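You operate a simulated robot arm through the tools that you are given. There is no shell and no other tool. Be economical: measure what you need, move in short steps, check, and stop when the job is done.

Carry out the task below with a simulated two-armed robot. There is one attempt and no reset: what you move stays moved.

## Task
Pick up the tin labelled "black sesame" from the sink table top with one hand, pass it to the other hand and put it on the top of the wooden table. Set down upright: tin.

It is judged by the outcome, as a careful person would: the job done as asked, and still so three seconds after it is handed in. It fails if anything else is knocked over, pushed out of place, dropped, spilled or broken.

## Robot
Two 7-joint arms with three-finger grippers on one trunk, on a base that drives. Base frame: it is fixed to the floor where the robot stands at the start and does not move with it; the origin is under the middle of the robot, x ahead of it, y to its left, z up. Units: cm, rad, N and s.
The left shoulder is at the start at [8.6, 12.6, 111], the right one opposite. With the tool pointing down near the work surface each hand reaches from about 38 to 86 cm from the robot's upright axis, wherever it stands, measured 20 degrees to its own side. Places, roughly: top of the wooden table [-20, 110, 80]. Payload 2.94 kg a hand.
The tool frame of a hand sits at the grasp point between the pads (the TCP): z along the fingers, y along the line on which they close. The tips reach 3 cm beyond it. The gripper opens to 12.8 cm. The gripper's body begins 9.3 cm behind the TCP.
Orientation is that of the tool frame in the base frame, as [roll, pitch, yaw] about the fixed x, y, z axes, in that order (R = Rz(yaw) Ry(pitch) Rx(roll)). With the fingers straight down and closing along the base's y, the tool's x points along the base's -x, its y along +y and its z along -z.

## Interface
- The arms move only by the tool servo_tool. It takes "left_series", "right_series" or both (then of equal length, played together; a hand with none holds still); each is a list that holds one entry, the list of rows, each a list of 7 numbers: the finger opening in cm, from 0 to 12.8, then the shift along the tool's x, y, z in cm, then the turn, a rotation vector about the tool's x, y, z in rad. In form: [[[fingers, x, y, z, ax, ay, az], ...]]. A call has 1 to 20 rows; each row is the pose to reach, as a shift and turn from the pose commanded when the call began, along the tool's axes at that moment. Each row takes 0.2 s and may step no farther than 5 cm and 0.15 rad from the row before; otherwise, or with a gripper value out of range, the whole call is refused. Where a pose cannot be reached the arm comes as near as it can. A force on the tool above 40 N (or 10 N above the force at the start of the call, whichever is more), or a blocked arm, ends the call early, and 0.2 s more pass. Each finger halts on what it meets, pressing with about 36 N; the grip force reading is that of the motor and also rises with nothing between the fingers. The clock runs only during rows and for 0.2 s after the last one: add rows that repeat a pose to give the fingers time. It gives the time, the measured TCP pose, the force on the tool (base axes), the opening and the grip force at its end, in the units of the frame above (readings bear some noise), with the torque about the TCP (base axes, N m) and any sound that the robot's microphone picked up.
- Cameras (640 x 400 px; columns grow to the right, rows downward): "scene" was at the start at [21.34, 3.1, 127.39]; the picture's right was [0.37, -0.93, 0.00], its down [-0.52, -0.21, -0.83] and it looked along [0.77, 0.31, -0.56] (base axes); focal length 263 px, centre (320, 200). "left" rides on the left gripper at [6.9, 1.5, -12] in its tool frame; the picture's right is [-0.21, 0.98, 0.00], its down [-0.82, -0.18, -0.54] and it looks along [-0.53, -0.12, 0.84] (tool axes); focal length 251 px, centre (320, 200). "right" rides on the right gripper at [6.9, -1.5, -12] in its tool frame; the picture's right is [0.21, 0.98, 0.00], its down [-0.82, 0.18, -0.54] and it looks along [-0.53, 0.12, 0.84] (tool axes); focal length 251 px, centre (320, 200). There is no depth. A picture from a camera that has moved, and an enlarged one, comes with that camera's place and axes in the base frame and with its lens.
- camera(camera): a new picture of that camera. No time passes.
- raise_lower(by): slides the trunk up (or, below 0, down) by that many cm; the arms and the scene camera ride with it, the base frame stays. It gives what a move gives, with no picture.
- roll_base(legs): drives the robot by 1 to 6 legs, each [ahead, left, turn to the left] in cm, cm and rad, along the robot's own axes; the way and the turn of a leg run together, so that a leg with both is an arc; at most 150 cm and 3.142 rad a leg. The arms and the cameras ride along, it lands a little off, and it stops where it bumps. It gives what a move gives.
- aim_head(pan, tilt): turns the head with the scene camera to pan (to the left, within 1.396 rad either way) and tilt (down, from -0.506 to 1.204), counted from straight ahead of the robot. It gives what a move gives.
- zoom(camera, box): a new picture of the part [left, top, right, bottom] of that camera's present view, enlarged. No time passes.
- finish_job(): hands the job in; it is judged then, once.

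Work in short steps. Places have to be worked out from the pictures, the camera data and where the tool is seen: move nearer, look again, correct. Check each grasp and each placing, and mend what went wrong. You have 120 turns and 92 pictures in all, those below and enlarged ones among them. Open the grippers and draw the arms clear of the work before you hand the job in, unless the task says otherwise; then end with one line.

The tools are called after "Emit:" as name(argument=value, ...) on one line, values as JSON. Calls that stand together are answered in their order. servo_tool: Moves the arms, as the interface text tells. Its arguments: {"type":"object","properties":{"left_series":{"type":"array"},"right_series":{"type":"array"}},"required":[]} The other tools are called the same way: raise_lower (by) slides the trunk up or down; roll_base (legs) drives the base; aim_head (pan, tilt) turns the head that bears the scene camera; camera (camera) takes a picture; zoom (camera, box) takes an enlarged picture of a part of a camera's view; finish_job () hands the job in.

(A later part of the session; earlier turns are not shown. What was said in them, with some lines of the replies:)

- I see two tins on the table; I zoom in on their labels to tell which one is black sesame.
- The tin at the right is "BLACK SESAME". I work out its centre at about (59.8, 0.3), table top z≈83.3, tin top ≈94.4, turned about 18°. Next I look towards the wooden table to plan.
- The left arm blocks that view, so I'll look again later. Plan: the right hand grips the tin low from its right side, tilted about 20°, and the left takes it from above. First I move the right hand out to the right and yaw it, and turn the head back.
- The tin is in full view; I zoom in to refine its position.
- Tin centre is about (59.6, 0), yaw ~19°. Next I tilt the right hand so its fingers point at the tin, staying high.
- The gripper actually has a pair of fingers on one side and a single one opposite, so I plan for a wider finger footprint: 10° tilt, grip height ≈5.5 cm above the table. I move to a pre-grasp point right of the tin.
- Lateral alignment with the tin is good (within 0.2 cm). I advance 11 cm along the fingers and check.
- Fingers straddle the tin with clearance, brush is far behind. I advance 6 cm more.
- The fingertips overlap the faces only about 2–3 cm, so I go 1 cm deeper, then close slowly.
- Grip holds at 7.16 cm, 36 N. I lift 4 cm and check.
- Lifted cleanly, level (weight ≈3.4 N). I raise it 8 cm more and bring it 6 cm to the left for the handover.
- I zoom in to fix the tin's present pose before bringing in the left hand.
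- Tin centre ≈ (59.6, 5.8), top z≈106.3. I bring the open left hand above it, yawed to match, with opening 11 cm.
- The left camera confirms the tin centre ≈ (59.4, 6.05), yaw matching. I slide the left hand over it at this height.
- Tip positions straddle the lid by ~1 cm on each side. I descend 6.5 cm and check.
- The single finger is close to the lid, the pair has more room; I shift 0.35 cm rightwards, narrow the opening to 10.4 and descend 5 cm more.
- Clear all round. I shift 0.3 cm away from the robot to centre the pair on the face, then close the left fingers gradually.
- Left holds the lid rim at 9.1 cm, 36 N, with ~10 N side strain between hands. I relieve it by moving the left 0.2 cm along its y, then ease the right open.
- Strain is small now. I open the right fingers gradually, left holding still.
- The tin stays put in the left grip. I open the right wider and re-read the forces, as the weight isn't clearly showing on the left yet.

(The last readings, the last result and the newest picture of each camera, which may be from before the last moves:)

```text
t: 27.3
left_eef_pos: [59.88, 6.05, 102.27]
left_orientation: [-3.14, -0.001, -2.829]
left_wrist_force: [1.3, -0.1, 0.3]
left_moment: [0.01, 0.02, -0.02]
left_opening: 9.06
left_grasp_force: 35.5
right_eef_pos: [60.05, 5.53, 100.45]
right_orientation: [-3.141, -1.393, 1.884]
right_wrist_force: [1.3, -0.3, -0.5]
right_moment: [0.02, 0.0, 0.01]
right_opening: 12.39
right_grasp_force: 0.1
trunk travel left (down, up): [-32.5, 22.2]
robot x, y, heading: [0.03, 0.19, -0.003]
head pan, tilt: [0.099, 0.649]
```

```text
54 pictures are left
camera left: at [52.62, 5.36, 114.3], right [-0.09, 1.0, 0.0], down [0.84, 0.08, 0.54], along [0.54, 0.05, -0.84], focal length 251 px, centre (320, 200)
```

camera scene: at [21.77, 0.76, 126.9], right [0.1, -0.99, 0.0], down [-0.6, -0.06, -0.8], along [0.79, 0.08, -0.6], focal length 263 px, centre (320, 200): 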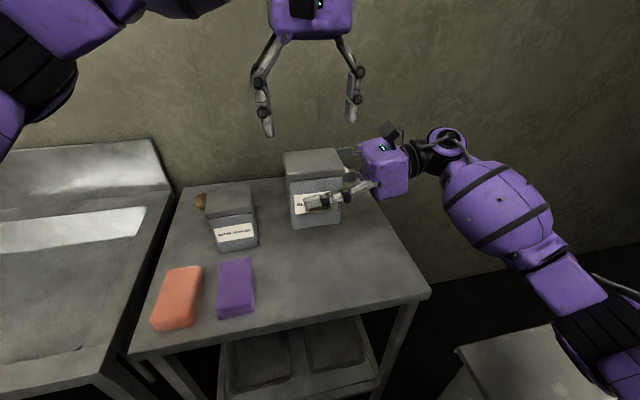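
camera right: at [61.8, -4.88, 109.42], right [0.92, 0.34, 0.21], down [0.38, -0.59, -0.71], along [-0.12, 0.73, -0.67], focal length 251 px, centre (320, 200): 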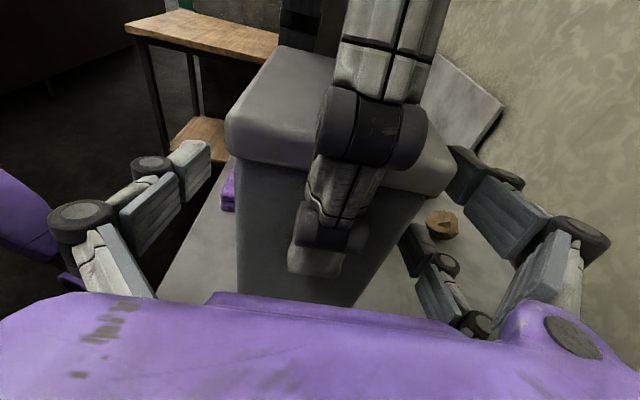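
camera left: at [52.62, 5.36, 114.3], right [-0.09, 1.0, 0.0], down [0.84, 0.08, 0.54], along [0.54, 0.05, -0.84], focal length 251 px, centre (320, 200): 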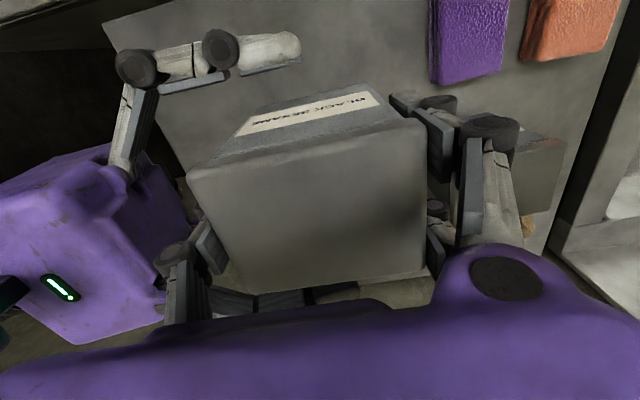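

The left hand holds the tin alone. I back the right hand straight out along its fingers.

Emit:
servo_tool(right_series=[[[12.8, 0, 0, -3, 0, 0, 0], [12.8, 0, 0, -6, 0, 0, 0], [12.8, 0, 0, -9, 0, 0, 0], [12.8, 0, 0, -13, 0, 0, 0], [12.8, 0, 0, -17, 0, 0, 0], [12.8, 2, 0, -21, 0, 0, 0], [12.8, 4, 0, -24, 0, 0, 0]]])

Emit:
camera(camera="scene")

```text
t: 28.9
left_eef_pos: [59.71, 6.01, 102.4]
left_orientation: [3.141, 0.0, -2.83]
left_wrist_force: [0.1, 0.4, -0.2]
left_moment: [0.01, 0.02, 0.0]
left_opening: 9.02
left_grasp_force: 36.0
right_eef_pos: [67.06, -16.21, 108.69]
right_orientation: [3.139, -1.396, 1.888]
right_wrist_force: [0.3, -0.3, 0.5]
right_moment: [0.05, -0.01, 0.0]
right_opening: 12.82
right_grasp_force: 0.0
trunk travel left (down, up): [-32.5, 22.2]
robot x, y, heading: [-0.16, -0.15, -0.001]
head pan, tilt: [0.099, 0.649]
```

```text
53 pictures are left
camera scene: at [21.77, 0.69, 126.9], right [0.1, -1.0, 0.0], down [-0.6, -0.06, -0.8], along [0.79, 0.08, -0.6], focal length 263 px, centre (320, 200)
```

scene: 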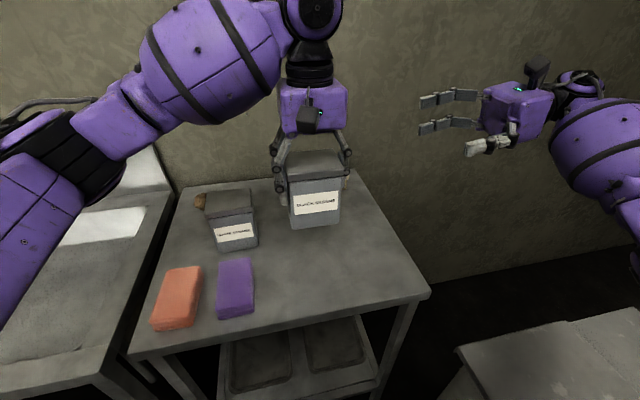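

Handover done, tin upright. I lift the left hand and draw it in a bit, and fold the right hand back to pointing down nearer the body.

Emit:
servo_tool(left_series=[[[7.5, 0, 0, -1, 0, 0, 0], [7.5, 0, 0, -2.5, 0, 0, 0], [7.5, 0, 0, -4, 0, 0, 0], [7.5, 0, 0, -5.5, 0, 0, 0], [7.5, 0.5, 1, -7, 0, 0, 0], [7.5, 1.4, 2.8, -8.5, 0, 0, 0], [7.5, 2.3, 4.6, -10, 0, 0, 0], [7.5, 3.2, 6.4, -10, 0, 0, 0], [7.5, 4.1, 8.2, -10, 0, 0, 0], [7.5, 5.1, 10.1, -10, 0, 0, 0], [7.5, 5.1, 10.1, -10, 0, 0, 0]]], right_series=[[[12.8, 0.2, -2, -0.64, 0, -0.14, 0], [12.8, 0.4, -4, -1.28, 0, -0.28, 0], [12.8, 0.6, -6, -1.92, 0, -0.42, 0], [12.8, 0.9, -8, -2.56, 0, -0.56, 0], [12.8, 1.1, -10, -3.2, 0, -0.7, 0], [12.8, 1.3, -12, -3.84, 0, -0.84, 0], [12.8, 1.5, -14, -4.48, 0, -0.98, 0], [12.8, 1.8, -16, -5.12, 0, -1.12, 0], [12.8, 2, -18, -5.76, 0, -1.26, 0], [12.8, 2.2, -19.8, -6.4, 0, -1.396, 0], [12.8, 2.2, -19.8, -6.4, 0, -1.396, 0]]])

Emit:
camera(camera="scene")

Emit:
camera(camera="left")

```text
t: 31.3
left_eef_pos: [51.81, 13.96, 112.38]
left_orientation: [-3.141, -0.003, -2.832]
left_wrist_force: [-0.1, -0.6, -3.9]
left_moment: [0.02, 0.02, -0.02]
left_opening: 9.09
left_grasp_force: 35.7
right_eef_pos: [50.27, -28.06, 111.83]
right_orientation: [-3.14, 0.003, 1.883]
right_wrist_force: [0.4, -0.2, -1.3]
right_moment: [0.03, 0.05, 0.0]
right_opening: 12.8
right_grasp_force: 0.0
trunk travel left (down, up): [-32.5, 22.2]
robot x, y, heading: [-0.04, 0.12, 0.002]
head pan, tilt: [0.099, 0.649]
```

```text
52 pictures are left
camera scene: at [21.88, 0.62, 126.88], right [0.1, -1.0, 0.0], down [-0.6, -0.06, -0.8], along [0.79, 0.08, -0.61], focal length 263 px, centre (320, 200)
```

scene: 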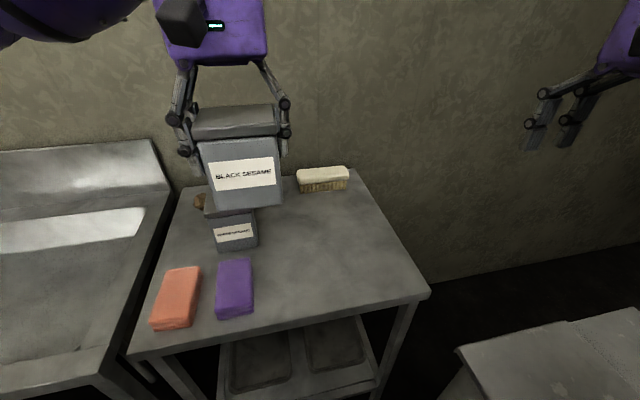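

```text
51 pictures are left
camera left: at [44.77, 13.26, 124.3], right [-0.09, 1.0, 0.0], down [0.84, 0.08, 0.54], along [0.54, 0.05, -0.84], focal length 251 px, centre (320, 200)
```

left: 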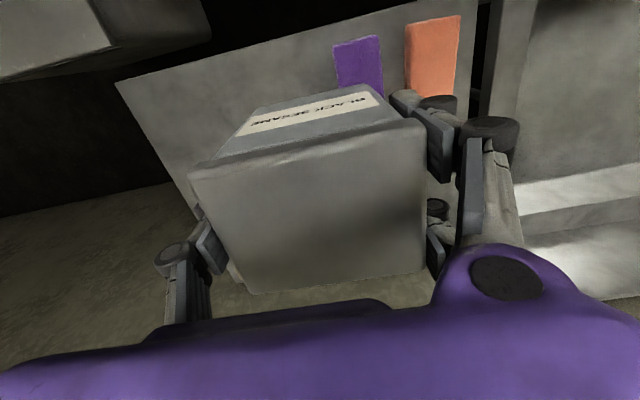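

Weight now reads −3.9 N on the left; tin secure and level. I look to the left for the wooden table.

Emit:
aim_head(pan=1.39, tilt=0.5)

Emit:
camera(camera="scene")

```text
t: 32.8
left_eef_pos: [51.81, 13.99, 112.37]
left_orientation: [3.14, -0.001, -2.83]
left_wrist_force: [-0.6, 0.8, -4.4]
left_moment: [-0.01, 0.0, -0.01]
left_opening: 9.06
left_grasp_force: 36.3
right_eef_pos: [50.17, -27.92, 111.87]
right_orientation: [3.14, 0.003, 1.883]
right_wrist_force: [0.0, -0.6, -0.6]
right_moment: [-0.03, 0.0, 0.03]
right_opening: 12.78
right_grasp_force: 0.2
trunk travel left (down, up): [-32.5, 22.2]
robot x, y, heading: [0.1, -0.27, 0.004]
head pan, tilt: [1.389, 0.499]
```

```text
50 pictures are left
camera scene: at [14.79, 8.78, 128.24], right [0.98, -0.18, 0.0], down [-0.09, -0.47, -0.88], along [0.16, 0.86, -0.48], focal length 263 px, centre (320, 200)
```

scene: 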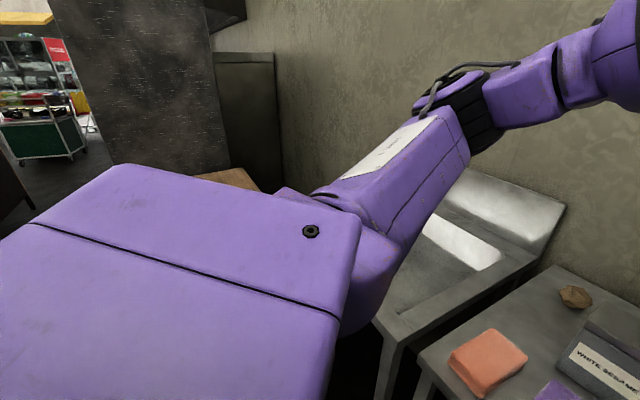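

Only a glimpse of it behind the shoulder. I turn the base left 0.8 rad in place (arms well within clear radius and above everything) and look.

Emit:
roll_base(legs=[[0, 0, 0.8]])

Emit:
aim_head(pan=0.75, tilt=0.55)

Emit:
camera(camera="scene")

```text
t: 35.3
left_eef_pos: [26.22, 46.9, 112.47]
left_orientation: [3.141, 0.001, -2.033]
left_wrist_force: [-0.6, -0.3, -3.1]
left_moment: [0.01, -0.01, -0.02]
left_opening: 9.03
left_grasp_force: 35.8
right_eef_pos: [55.0, 16.45, 111.97]
right_orientation: [-3.141, 0.004, 2.681]
right_wrist_force: [0.7, 0.3, -0.6]
right_moment: [-0.01, -0.05, -0.01]
right_opening: 12.78
right_grasp_force: 0.1
trunk travel left (down, up): [-32.5, 22.2]
robot x, y, heading: [-0.01, 0.06, 0.797]
head pan, tilt: [1.389, 0.499]
```

```text
t: 36.3
left_eef_pos: [26.2, 46.96, 112.32]
left_orientation: [3.141, 0.001, -2.032]
left_wrist_force: [-0.6, -0.5, -3.7]
left_moment: [0.03, 0.01, -0.02]
left_opening: 9.04
left_grasp_force: 36.3
right_eef_pos: [55.14, 16.26, 112.04]
right_orientation: [-3.141, 0.003, 2.68]
right_wrist_force: [-1.0, -0.8, -0.1]
right_moment: [0.01, 0.0, 0.02]
right_opening: 12.81
right_grasp_force: 0.0
trunk travel left (down, up): [-32.5, 22.2]
robot x, y, heading: [0.11, -0.09, 0.8]
head pan, tilt: [0.75, 0.55]
```

```text
49 pictures are left
camera scene: at [9.41, 18.13, 127.78], right [1.0, -0.02, 0.0], down [-0.01, -0.52, -0.85], along [0.02, 0.85, -0.52], focal length 263 px, centre (320, 200)
```

scene: 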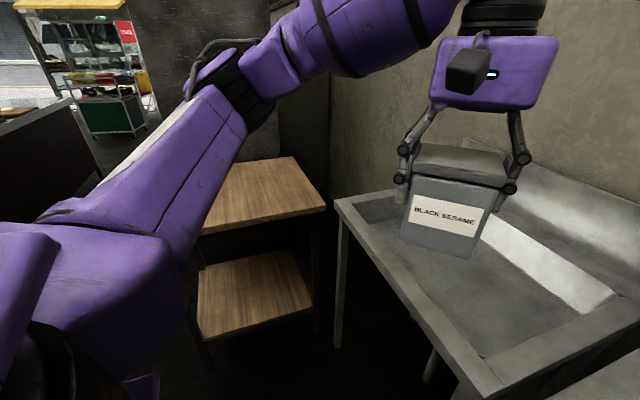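

The wooden table is visible: front edge near y≈80–91, clear top as far as seen. I turn another 0.6 rad and look again.

Emit:
roll_base(legs=[[0, 0, 0.6]])

Emit:
aim_head(pan=0.35, tilt=0.5)

Emit:
camera(camera="scene")

```text
t: 38.4
left_eef_pos: [-5.01, 53.51, 112.45]
left_orientation: [-3.141, 0.001, -1.432]
left_wrist_force: [-0.5, 0.0, -4.3]
left_moment: [-0.03, -0.01, 0.02]
left_opening: 9.05
left_grasp_force: 36.1
right_eef_pos: [36.05, 44.63, 111.97]
right_orientation: [-3.141, 0.003, -2.999]
right_wrist_force: [-0.6, 0.0, 0.1]
right_moment: [-0.04, 0.0, 0.0]
right_opening: 12.81
right_grasp_force: 0.1
trunk travel left (down, up): [-32.5, 22.2]
robot x, y, heading: [-0.13, -0.22, 1.404]
head pan, tilt: [0.75, 0.55]
```

```text
t: 39.2
left_eef_pos: [-5.16, 53.41, 112.31]
left_orientation: [3.141, 0.0, -1.431]
left_wrist_force: [-0.1, 0.0, -4.9]
left_moment: [0.01, -0.02, 0.02]
left_opening: 9.04
left_grasp_force: 35.8
right_eef_pos: [36.2, 44.65, 111.99]
right_orientation: [3.141, 0.002, -2.999]
right_wrist_force: [-0.4, 0.6, -1.4]
right_moment: [0.03, 0.0, -0.02]
right_opening: 12.8
right_grasp_force: 0.1
trunk travel left (down, up): [-32.5, 22.2]
robot x, y, heading: [0.32, 0.07, 1.399]
head pan, tilt: [0.351, 0.499]
```

```text
48 pictures are left
camera scene: at [0.7, 21.61, 128.23], right [0.98, 0.18, 0.0], down [0.09, -0.47, -0.88], along [-0.16, 0.86, -0.48], focal length 263 px, centre (320, 200)
```

scene: 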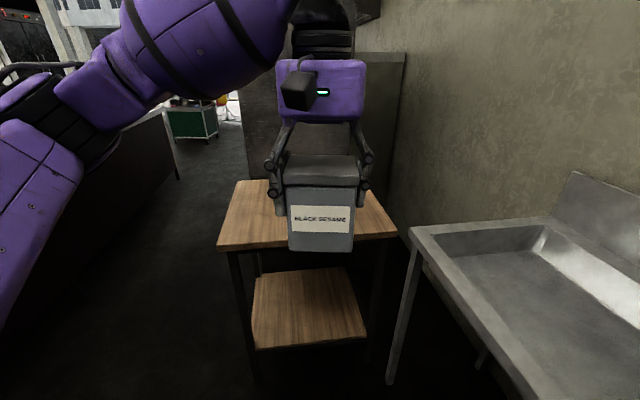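

Table top: front edge from about (−39,75) to (12,89), clear. I'll stand near (−11,36) facing it; first slide left and go ahead part way, keeping clear of the sink.

Emit:
roll_base(legs=[[0, 17.3, 0], [28, 0, 0], [0, 0, 0.25]])

Emit:
camera(camera="scene")

Emit:
camera(camera="left")

```text
t: 43.8
left_eef_pos: [-30.57, 81.02, 112.46]
left_orientation: [-3.141, 0.0, -1.181]
left_wrist_force: [0.0, 0.3, -4.4]
left_moment: [0.01, 0.0, 0.0]
left_opening: 9.05
left_grasp_force: 36.2
right_eef_pos: [11.55, 82.57, 111.99]
right_orientation: [3.141, 0.004, -2.75]
right_wrist_force: [0.0, 0.2, 0.5]
right_moment: [-0.04, 0.0, 0.01]
right_opening: 12.83
right_grasp_force: 0.1
trunk travel left (down, up): [-32.5, 22.2]
robot x, y, heading: [-12.31, 30.48, 1.648]
head pan, tilt: [0.351, 0.499]
```

```text
47 pictures are left
camera scene: at [-17.14, 51.54, 128.24], right [0.91, 0.42, 0.0], down [0.2, -0.44, -0.88], along [-0.36, 0.8, -0.48], focal length 263 px, centre (320, 200)
```

scene: 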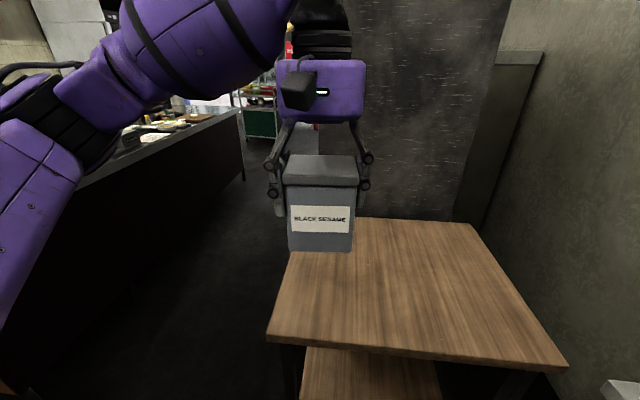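

```text
46 pictures are left
camera left: at [-29.38, 74.04, 124.32], right [-0.99, -0.17, 0.0], down [-0.14, 0.83, 0.54], along [-0.09, 0.53, -0.84], focal length 251 px, centre (320, 200)
```

left: 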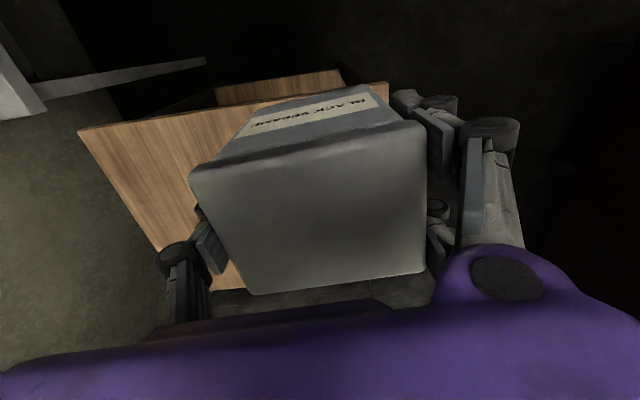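

Table re-measured: front-left corner (−39,76), front-right (12,94). I carry the tin forward to about (−25.5, 95), some 14 cm in from the front edge, still high.

Emit:
servo_tool(left_series=[[[7.5, -1.8, -1.6, 0, 0, 0, 0], [7.5, -3.6, -3.3, 0, 0, 0, 0], [7.5, -5.5, -5, 0, 0, 0, 0], [7.5, -7.4, -6.6, 0, 0, 0, 0], [7.5, -9.2, -8.3, 0, 0, 0, 0], [7.5, -11, -9.9, 0, 0, 0, 0], [7.5, -11, -9.9, 0, 0, 0, 0]]])

Emit:
camera(camera="scene")

Emit:
camera(camera="right")

```text
t: 45.4
left_eef_pos: [-25.55, 95.0, 112.38]
left_orientation: [3.141, 0.001, -1.184]
left_wrist_force: [-0.7, 0.5, -3.9]
left_moment: [0.05, -0.02, -0.03]
left_opening: 9.07
left_grasp_force: 36.7
right_eef_pos: [11.47, 82.77, 111.97]
right_orientation: [3.14, 0.004, -2.751]
right_wrist_force: [0.2, -0.3, -0.4]
right_moment: [-0.04, 0.04, -0.02]
right_opening: 12.8
right_grasp_force: 0.1
trunk travel left (down, up): [-32.5, 22.2]
robot x, y, heading: [-12.59, 30.7, 1.651]
head pan, tilt: [0.351, 0.499]
```

```text
45 pictures are left
camera scene: at [-17.17, 51.52, 128.24], right [0.91, 0.42, 0.0], down [0.2, -0.44, -0.88], along [-0.36, 0.8, -0.48], focal length 263 px, centre (320, 200)
```

scene: 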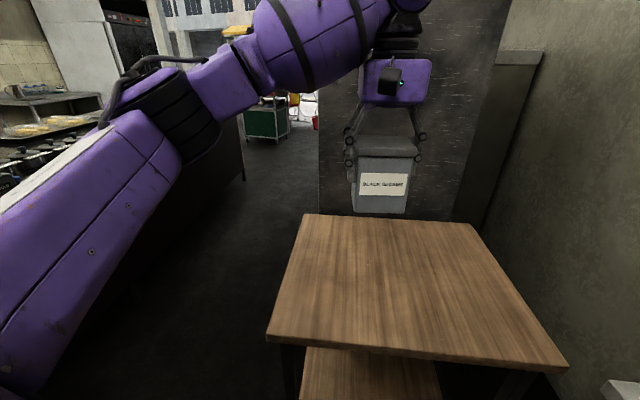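

```text
44 pictures are left
camera right: at [5.64, 78.71, 123.95], right [-0.57, 0.82, 0.0], down [0.69, 0.48, 0.54], along [0.45, 0.31, -0.84], focal length 251 px, centre (320, 200)
```

right: 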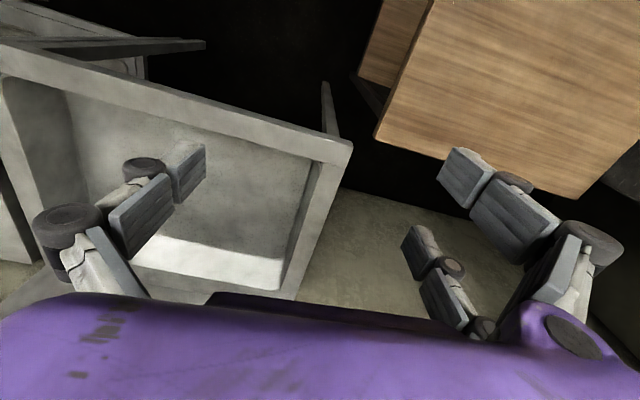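

The table top is empty; its height triangulates to ≈80. I lower the tin 20 cm (bottom would be ≈5 cm above).

Emit:
servo_tool(left_series=[[[7.5, 0, 0, 2, 0, 0, 0], [7.5, 0, 0, 4.5, 0, 0, 0], [7.5, 0, 0, 7, 0, 0, 0], [7.5, 0, 0, 9.5, 0, 0, 0], [7.5, 0, 0, 12, 0, 0, 0], [7.5, 0, 0, 14.5, 0, 0, 0], [7.5, 0, 0, 17, 0, 0, 0], [7.5, 0, 0, 19, 0, 0, 0], [7.5, 0, 0, 20, 0, 0, 0], [7.5, 0, 0, 20, 0, 0, 0]]])

Emit:
zoom(camera="scene", box=[260, 100, 500, 350])

Emit:
camera(camera="left")

```text
t: 47.6
left_eef_pos: [-25.44, 95.04, 92.37]
left_orientation: [-3.141, 0.0, -1.184]
left_wrist_force: [-0.2, 0.6, -4.0]
left_moment: [-0.03, -0.01, 0.0]
left_opening: 9.07
left_grasp_force: 35.9
right_eef_pos: [11.57, 82.72, 111.85]
right_orientation: [3.141, 0.004, -2.749]
right_wrist_force: [0.5, -0.2, -1.0]
right_moment: [0.0, 0.01, -0.01]
right_opening: 12.79
right_grasp_force: 0.0
trunk travel left (down, up): [-32.5, 22.2]
robot x, y, heading: [-12.75, 30.45, 1.647]
head pan, tilt: [0.351, 0.499]
```

```text
1.60 times, centred on (380, 225) of scene
camera zoom: at [-17.12, 51.56, 128.24], right [0.91, 0.42, 0.0], down [0.2, -0.44, -0.88], along [-0.36, 0.8, -0.48], focal length 421 px, centre (224, 160)
```

zoom: 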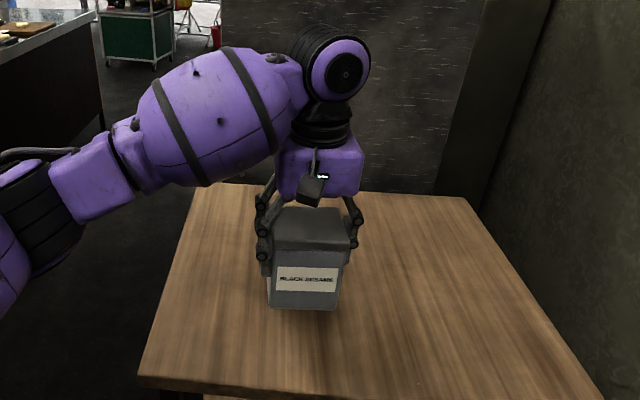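

```text
42 pictures are left
camera left: at [-24.34, 88.01, 104.28], right [-0.99, -0.17, 0.0], down [-0.14, 0.83, 0.54], along [-0.09, 0.53, -0.84], focal length 251 px, centre (320, 200)
```

left: 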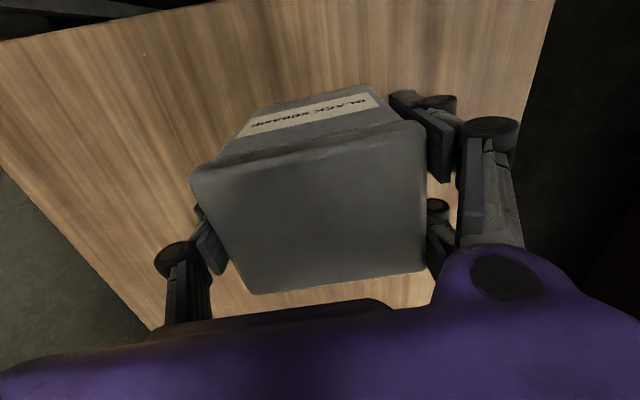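

Well over the table. I lower 3.5 cm more, then feel for contact in small steps.

Emit:
servo_tool(left_series=[[[7.5, 0, 0, 1.2, 0, 0, 0], [7.5, 0, 0, 2.4, 0, 0, 0], [7.5, 0, 0, 3.2, 0, 0, 0], [7.5, 0, 0, 3.5, 0, 0, 0], [7.5, 0, 0, 3.5, 0, 0, 0]]])

Emit:
zoom(camera="scene", box=[310, 160, 430, 260])

```text
t: 48.8
left_eef_pos: [-25.37, 94.85, 88.88]
left_orientation: [-3.142, -0.002, -1.184]
left_wrist_force: [-0.9, 0.0, -4.1]
left_moment: [-0.02, -0.04, 0.01]
left_opening: 9.04
left_grasp_force: 36.1
right_eef_pos: [11.59, 82.61, 111.99]
right_orientation: [3.141, 0.003, -2.75]
right_wrist_force: [-0.4, 0.0, -0.2]
right_moment: [0.02, -0.03, -0.02]
right_opening: 12.79
right_grasp_force: 0.2
trunk travel left (down, up): [-32.5, 22.2]
robot x, y, heading: [-12.61, 30.27, 1.65]
head pan, tilt: [0.351, 0.499]
```

```text
4.00 times, centred on (370, 210) of scene
camera zoom: at [-17.13, 51.56, 128.24], right [0.91, 0.42, 0.0], down [0.2, -0.44, -0.88], along [-0.36, 0.8, -0.48], focal length 1053 px, centre (120, 160)
```

zoom: 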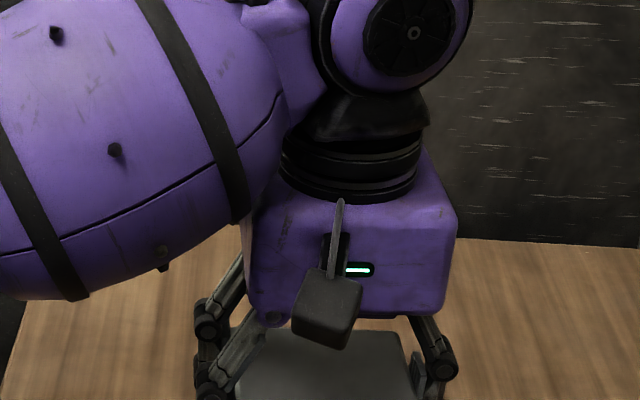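

Bottom estimated at ~1.8 cm above the top. I lower 1.2 cm slowly.

Emit:
servo_tool(left_series=[[[7.5, 0, 0, 0.3, 0, 0, 0], [7.5, 0, 0, 0.6, 0, 0, 0], [7.5, 0, 0, 0.9, 0, 0, 0], [7.5, 0, 0, 1.2, 0, 0, 0], [7.5, 0, 0, 1.2, 0, 0, 0]]])

Emit:
zoom(camera="scene", box=[320, 220, 420, 300])

```text
t: 50.0
left_eef_pos: [-25.46, 95.02, 87.62]
left_orientation: [-3.142, -0.001, -1.183]
left_wrist_force: [1.1, -0.5, -3.4]
left_moment: [-0.02, 0.01, 0.02]
left_opening: 9.05
left_grasp_force: 36.1
right_eef_pos: [11.55, 82.69, 112.01]
right_orientation: [3.141, 0.002, -2.751]
right_wrist_force: [-0.6, -0.1, 0.2]
right_moment: [-0.01, -0.01, 0.01]
right_opening: 12.81
right_grasp_force: 0.0
trunk travel left (down, up): [-32.5, 22.2]
robot x, y, heading: [-12.67, 30.47, 1.649]
head pan, tilt: [0.351, 0.499]
```

```text
5.00 times, centred on (370, 260) of scene
camera zoom: at [-17.13, 51.56, 128.23], right [0.91, 0.42, 0.0], down [0.2, -0.44, -0.88], along [-0.36, 0.8, -0.48], focal length 1316 px, centre (70, -100)
```

zoom: 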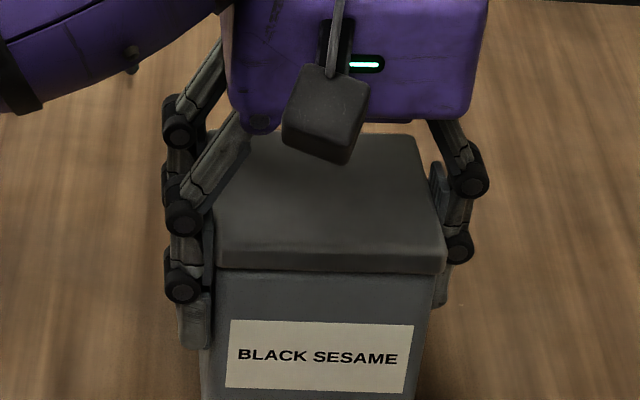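

No contact yet. I go down 0.4 cm.

Emit:
servo_tool(left_series=[[[7.5, 0, 0, 0.2, 0, 0, 0], [7.5, 0, 0, 0.4, 0, 0, 0], [7.5, 0, 0, 0.4, 0, 0, 0]]])

Emit:
zoom(camera="scene", box=[320, 250, 420, 330])

```text
t: 50.8
left_eef_pos: [-25.49, 94.98, 87.21]
left_orientation: [-3.142, 0.0, -1.181]
left_wrist_force: [0.1, 0.5, -4.9]
left_moment: [0.02, 0.04, -0.01]
left_opening: 9.05
left_grasp_force: 36.6
right_eef_pos: [11.62, 82.62, 111.94]
right_orientation: [3.14, 0.003, -2.751]
right_wrist_force: [0.0, 0.5, 0.0]
right_moment: [-0.02, 0.0, -0.01]
right_opening: 12.79
right_grasp_force: 0.1
trunk travel left (down, up): [-32.5, 22.2]
robot x, y, heading: [-12.75, 30.1, 1.651]
head pan, tilt: [0.351, 0.499]
```

```text
5.00 times, centred on (370, 290) of scene
camera zoom: at [-17.12, 51.56, 128.23], right [0.91, 0.42, 0.0], down [0.2, -0.44, -0.88], along [-0.36, 0.8, -0.48], focal length 1316 px, centre (70, -250)
```

zoom: 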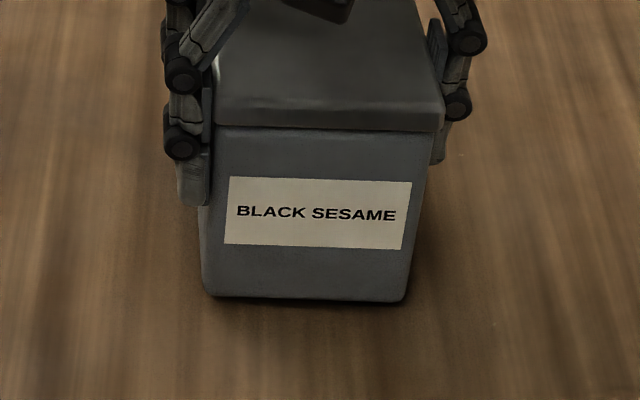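

Very near the surface. I continue 0.3 cm.

Emit:
servo_tool(left_series=[[[7.5, 0, 0, 0.15, 0, 0, 0], [7.5, 0, 0, 0.3, 0, 0, 0], [7.5, 0, 0, 0.3, 0, 0, 0]]])

```text
t: 51.6
left_eef_pos: [-25.45, 94.97, 86.93]
left_orientation: [-3.141, 0.0, -1.181]
left_wrist_force: [-0.7, 0.8, -3.6]
left_moment: [-0.01, -0.01, -0.01]
left_opening: 9.06
left_grasp_force: 35.7
right_eef_pos: [11.55, 82.61, 112.03]
right_orientation: [-3.141, 0.006, -2.751]
right_wrist_force: [-0.6, -0.2, -0.1]
right_moment: [0.01, 0.03, 0.01]
right_opening: 12.82
right_grasp_force: 0.0
trunk travel left (down, up): [-32.5, 22.2]
robot x, y, heading: [-12.24, 30.47, 1.654]
head pan, tilt: [0.351, 0.499]
```

Still hanging (−3.6 N). Another 0.3 cm.

Emit:
servo_tool(left_series=[[[7.5, 0, 0, 0.15, 0, 0, 0], [7.5, 0, 0, 0.3, 0, 0, 0], [7.5, 0, 0, 0.3, 0, 0, 0]]])

Emit:
zoom(camera="scene", box=[320, 250, 420, 330])

```text
t: 52.4
left_eef_pos: [-25.48, 94.99, 86.69]
left_orientation: [-3.141, 0.001, -1.183]
left_wrist_force: [0.1, 0.4, -3.1]
left_moment: [-0.01, 0.02, -0.03]
left_opening: 9.06
left_grasp_force: 36.2
right_eef_pos: [11.6, 82.64, 112.06]
right_orientation: [-3.141, 0.004, -2.748]
right_wrist_force: [-0.6, 0.6, -0.4]
right_moment: [0.01, 0.01, 0.02]
right_opening: 12.79
right_grasp_force: 0.1
trunk travel left (down, up): [-32.5, 22.2]
robot x, y, heading: [-12.39, 30.67, 1.651]
head pan, tilt: [0.351, 0.499]
```

```text
5.00 times, centred on (370, 290) of scene
camera zoom: at [-17.13, 51.57, 128.23], right [0.91, 0.42, 0.0], down [0.2, -0.44, -0.88], along [-0.36, 0.8, -0.48], focal length 1316 px, centre (70, -250)
```

zoom: 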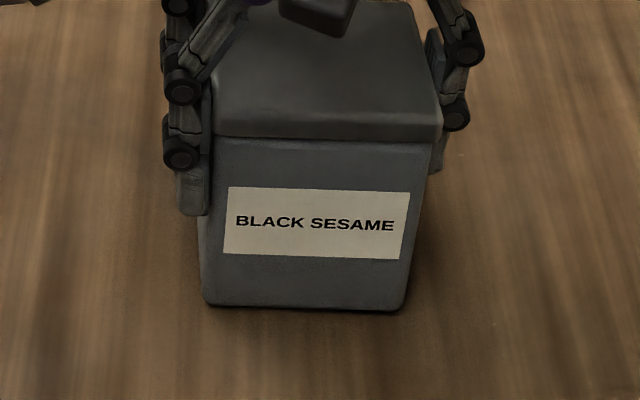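

Still descending without contact. Another 0.4 cm.

Emit:
servo_tool(left_series=[[[7.5, 0, 0, 0.15, 0, 0, 0], [7.5, 0, 0, 0.3, 0, 0, 0], [7.5, 0, 0, 0.4, 0, 0, 0], [7.5, 0, 0, 0.4, 0, 0, 0]]])

```text
t: 53.4
left_eef_pos: [-25.59, 94.92, 86.51]
left_orientation: [-3.14, 0.003, -1.182]
left_wrist_force: [-3.3, 2.1, 10.9]
left_moment: [0.01, -0.52, 0.11]
left_opening: 9.04
left_grasp_force: 35.9
right_eef_pos: [11.7, 82.62, 112.14]
right_orientation: [3.141, 0.004, -2.749]
right_wrist_force: [0.3, 0.1, -0.6]
right_moment: [0.02, 0.0, 0.04]
right_opening: 12.82
right_grasp_force: 0.0
trunk travel left (down, up): [-32.5, 22.2]
robot x, y, heading: [-12.59, 30.45, 1.649]
head pan, tilt: [0.351, 0.499]
```

Contact: force went to +10.9 N. I ease up 0.15 cm and open the left fingers slowly.

Emit:
servo_tool(left_series=[[[7.5, 0, 0, -0.1, 0, 0, 0], [7.5, 0, 0, -0.15, 0, 0, 0], [8.9, 0, 0, -0.15, 0, 0, 0], [9.2, 0, 0, -0.15, 0, 0, 0], [9.6, 0, 0, -0.15, 0, 0, 0], [10.2, 0, 0, -0.15, 0, 0, 0], [11, 0, 0, -0.15, 0, 0, 0], [11, 0, 0, -0.15, 0, 0, 0]]])

Emit:
zoom(camera="scene", box=[310, 220, 430, 330])

Emit:
camera(camera="left")

```text
t: 55.2
left_eef_pos: [-25.43, 94.98, 86.31]
left_orientation: [3.141, 0.0, -1.181]
left_wrist_force: [0.8, 0.3, 0.0]
left_moment: [-0.02, -0.04, 0.0]
left_opening: 11.0
left_grasp_force: 0.0
right_eef_pos: [11.59, 82.72, 112.01]
right_orientation: [-3.141, 0.005, -2.753]
right_wrist_force: [-0.2, -0.1, 0.1]
right_moment: [-0.01, 0.02, 0.01]
right_opening: 12.82
right_grasp_force: 0.1
trunk travel left (down, up): [-32.5, 22.2]
robot x, y, heading: [-12.61, 30.58, 1.655]
head pan, tilt: [0.351, 0.499]
```

```text
3.64 times, centred on (370, 275) of scene
camera zoom: at [-17.12, 51.53, 128.24], right [0.91, 0.42, 0.0], down [0.2, -0.44, -0.88], along [-0.36, 0.8, -0.48], focal length 957 px, centre (138, -73)
```

zoom: 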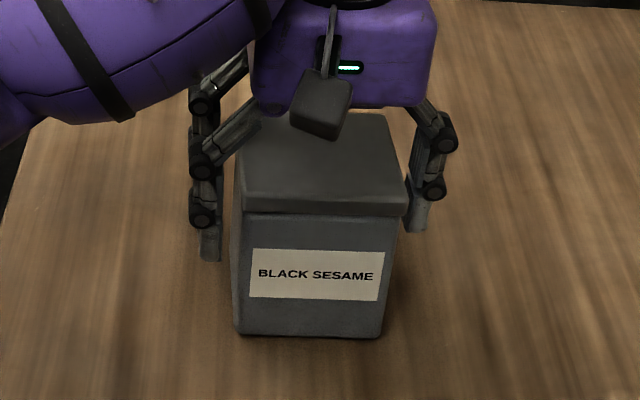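

```text
36 pictures are left
camera left: at [-24.36, 87.92, 98.37], right [-0.99, -0.17, 0.0], down [-0.14, 0.83, 0.54], along [-0.09, 0.53, -0.84], focal length 251 px, centre (320, 200)
```

left: 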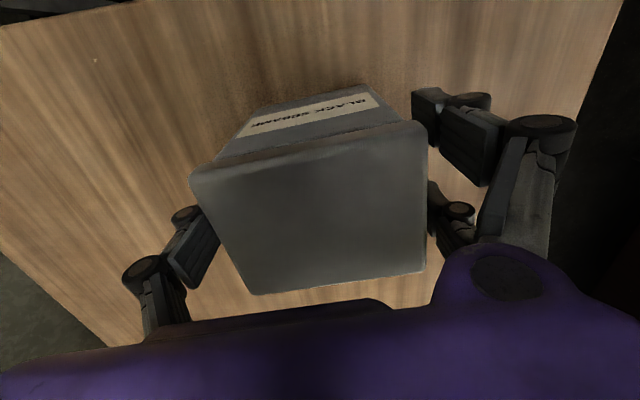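

Released and standing upright. I raise the left hand straight up, opening a bit more.

Emit:
servo_tool(left_series=[[[11.4, 0, 0, -1, 0, 0, 0], [11.4, 0, 0, -2.5, 0, 0, 0], [11.4, 0, 0, -4.5, 0, 0, 0], [11.4, 0, 0, -7, 0, 0, 0], [11.4, 0, 0, -10, 0, 0, 0], [11.4, 0, 0, -13, 0, 0, 0], [11.4, 0, 0, -17, 0, 0, 0], [11.4, 0, 0, -21, 0, 0, 0], [11.4, 4, 0, -23, 0, 0, 0], [11.4, 8, 0, -24, 0, 0, 0], [11.4, 12, 0, -24, 0, 0, 0], [11.4, 12, 0, -24, 0, 0, 0]]])

Emit:
camera(camera="scene")

```text
t: 57.8
left_eef_pos: [-20.9, 83.88, 110.38]
left_orientation: [3.141, 0.001, -1.183]
left_wrist_force: [0.1, 0.3, 0.7]
left_moment: [-0.03, 0.0, 0.02]
left_opening: 11.39
left_grasp_force: 0.1
right_eef_pos: [11.55, 82.64, 111.88]
right_orientation: [3.141, 0.004, -2.75]
right_wrist_force: [1.1, -0.5, 0.6]
right_moment: [0.01, -0.02, -0.02]
right_opening: 12.8
right_grasp_force: 0.0
trunk travel left (down, up): [-32.5, 22.2]
robot x, y, heading: [-12.55, 30.14, 1.649]
head pan, tilt: [0.351, 0.499]
```

```text
35 pictures are left
camera scene: at [-17.14, 51.57, 128.23], right [0.91, 0.42, 0.0], down [0.2, -0.44, -0.88], along [-0.36, 0.8, -0.48], focal length 263 px, centre (320, 200)
```

scene: 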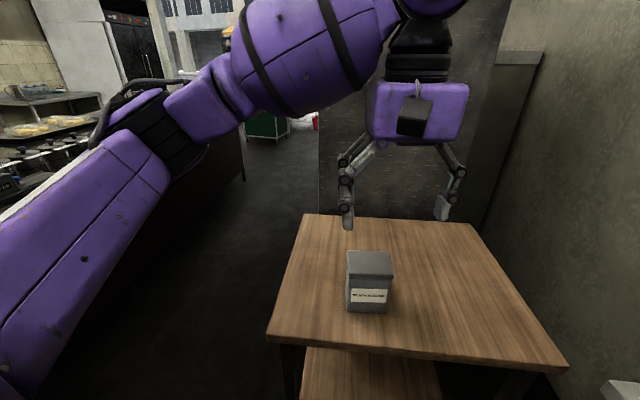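

The tin stands upright on the wooden table, both grippers are open and clear; I hand the job in.

Emit:
finish_job()

```text
The job is handed in.
```

I picked up the "black sesame" tin with the right hand, passed it to the left hand in the air, and set it down upright on the wooden table. Both grippers are open and clear of it, and I saw nothing else knocked over or moved.
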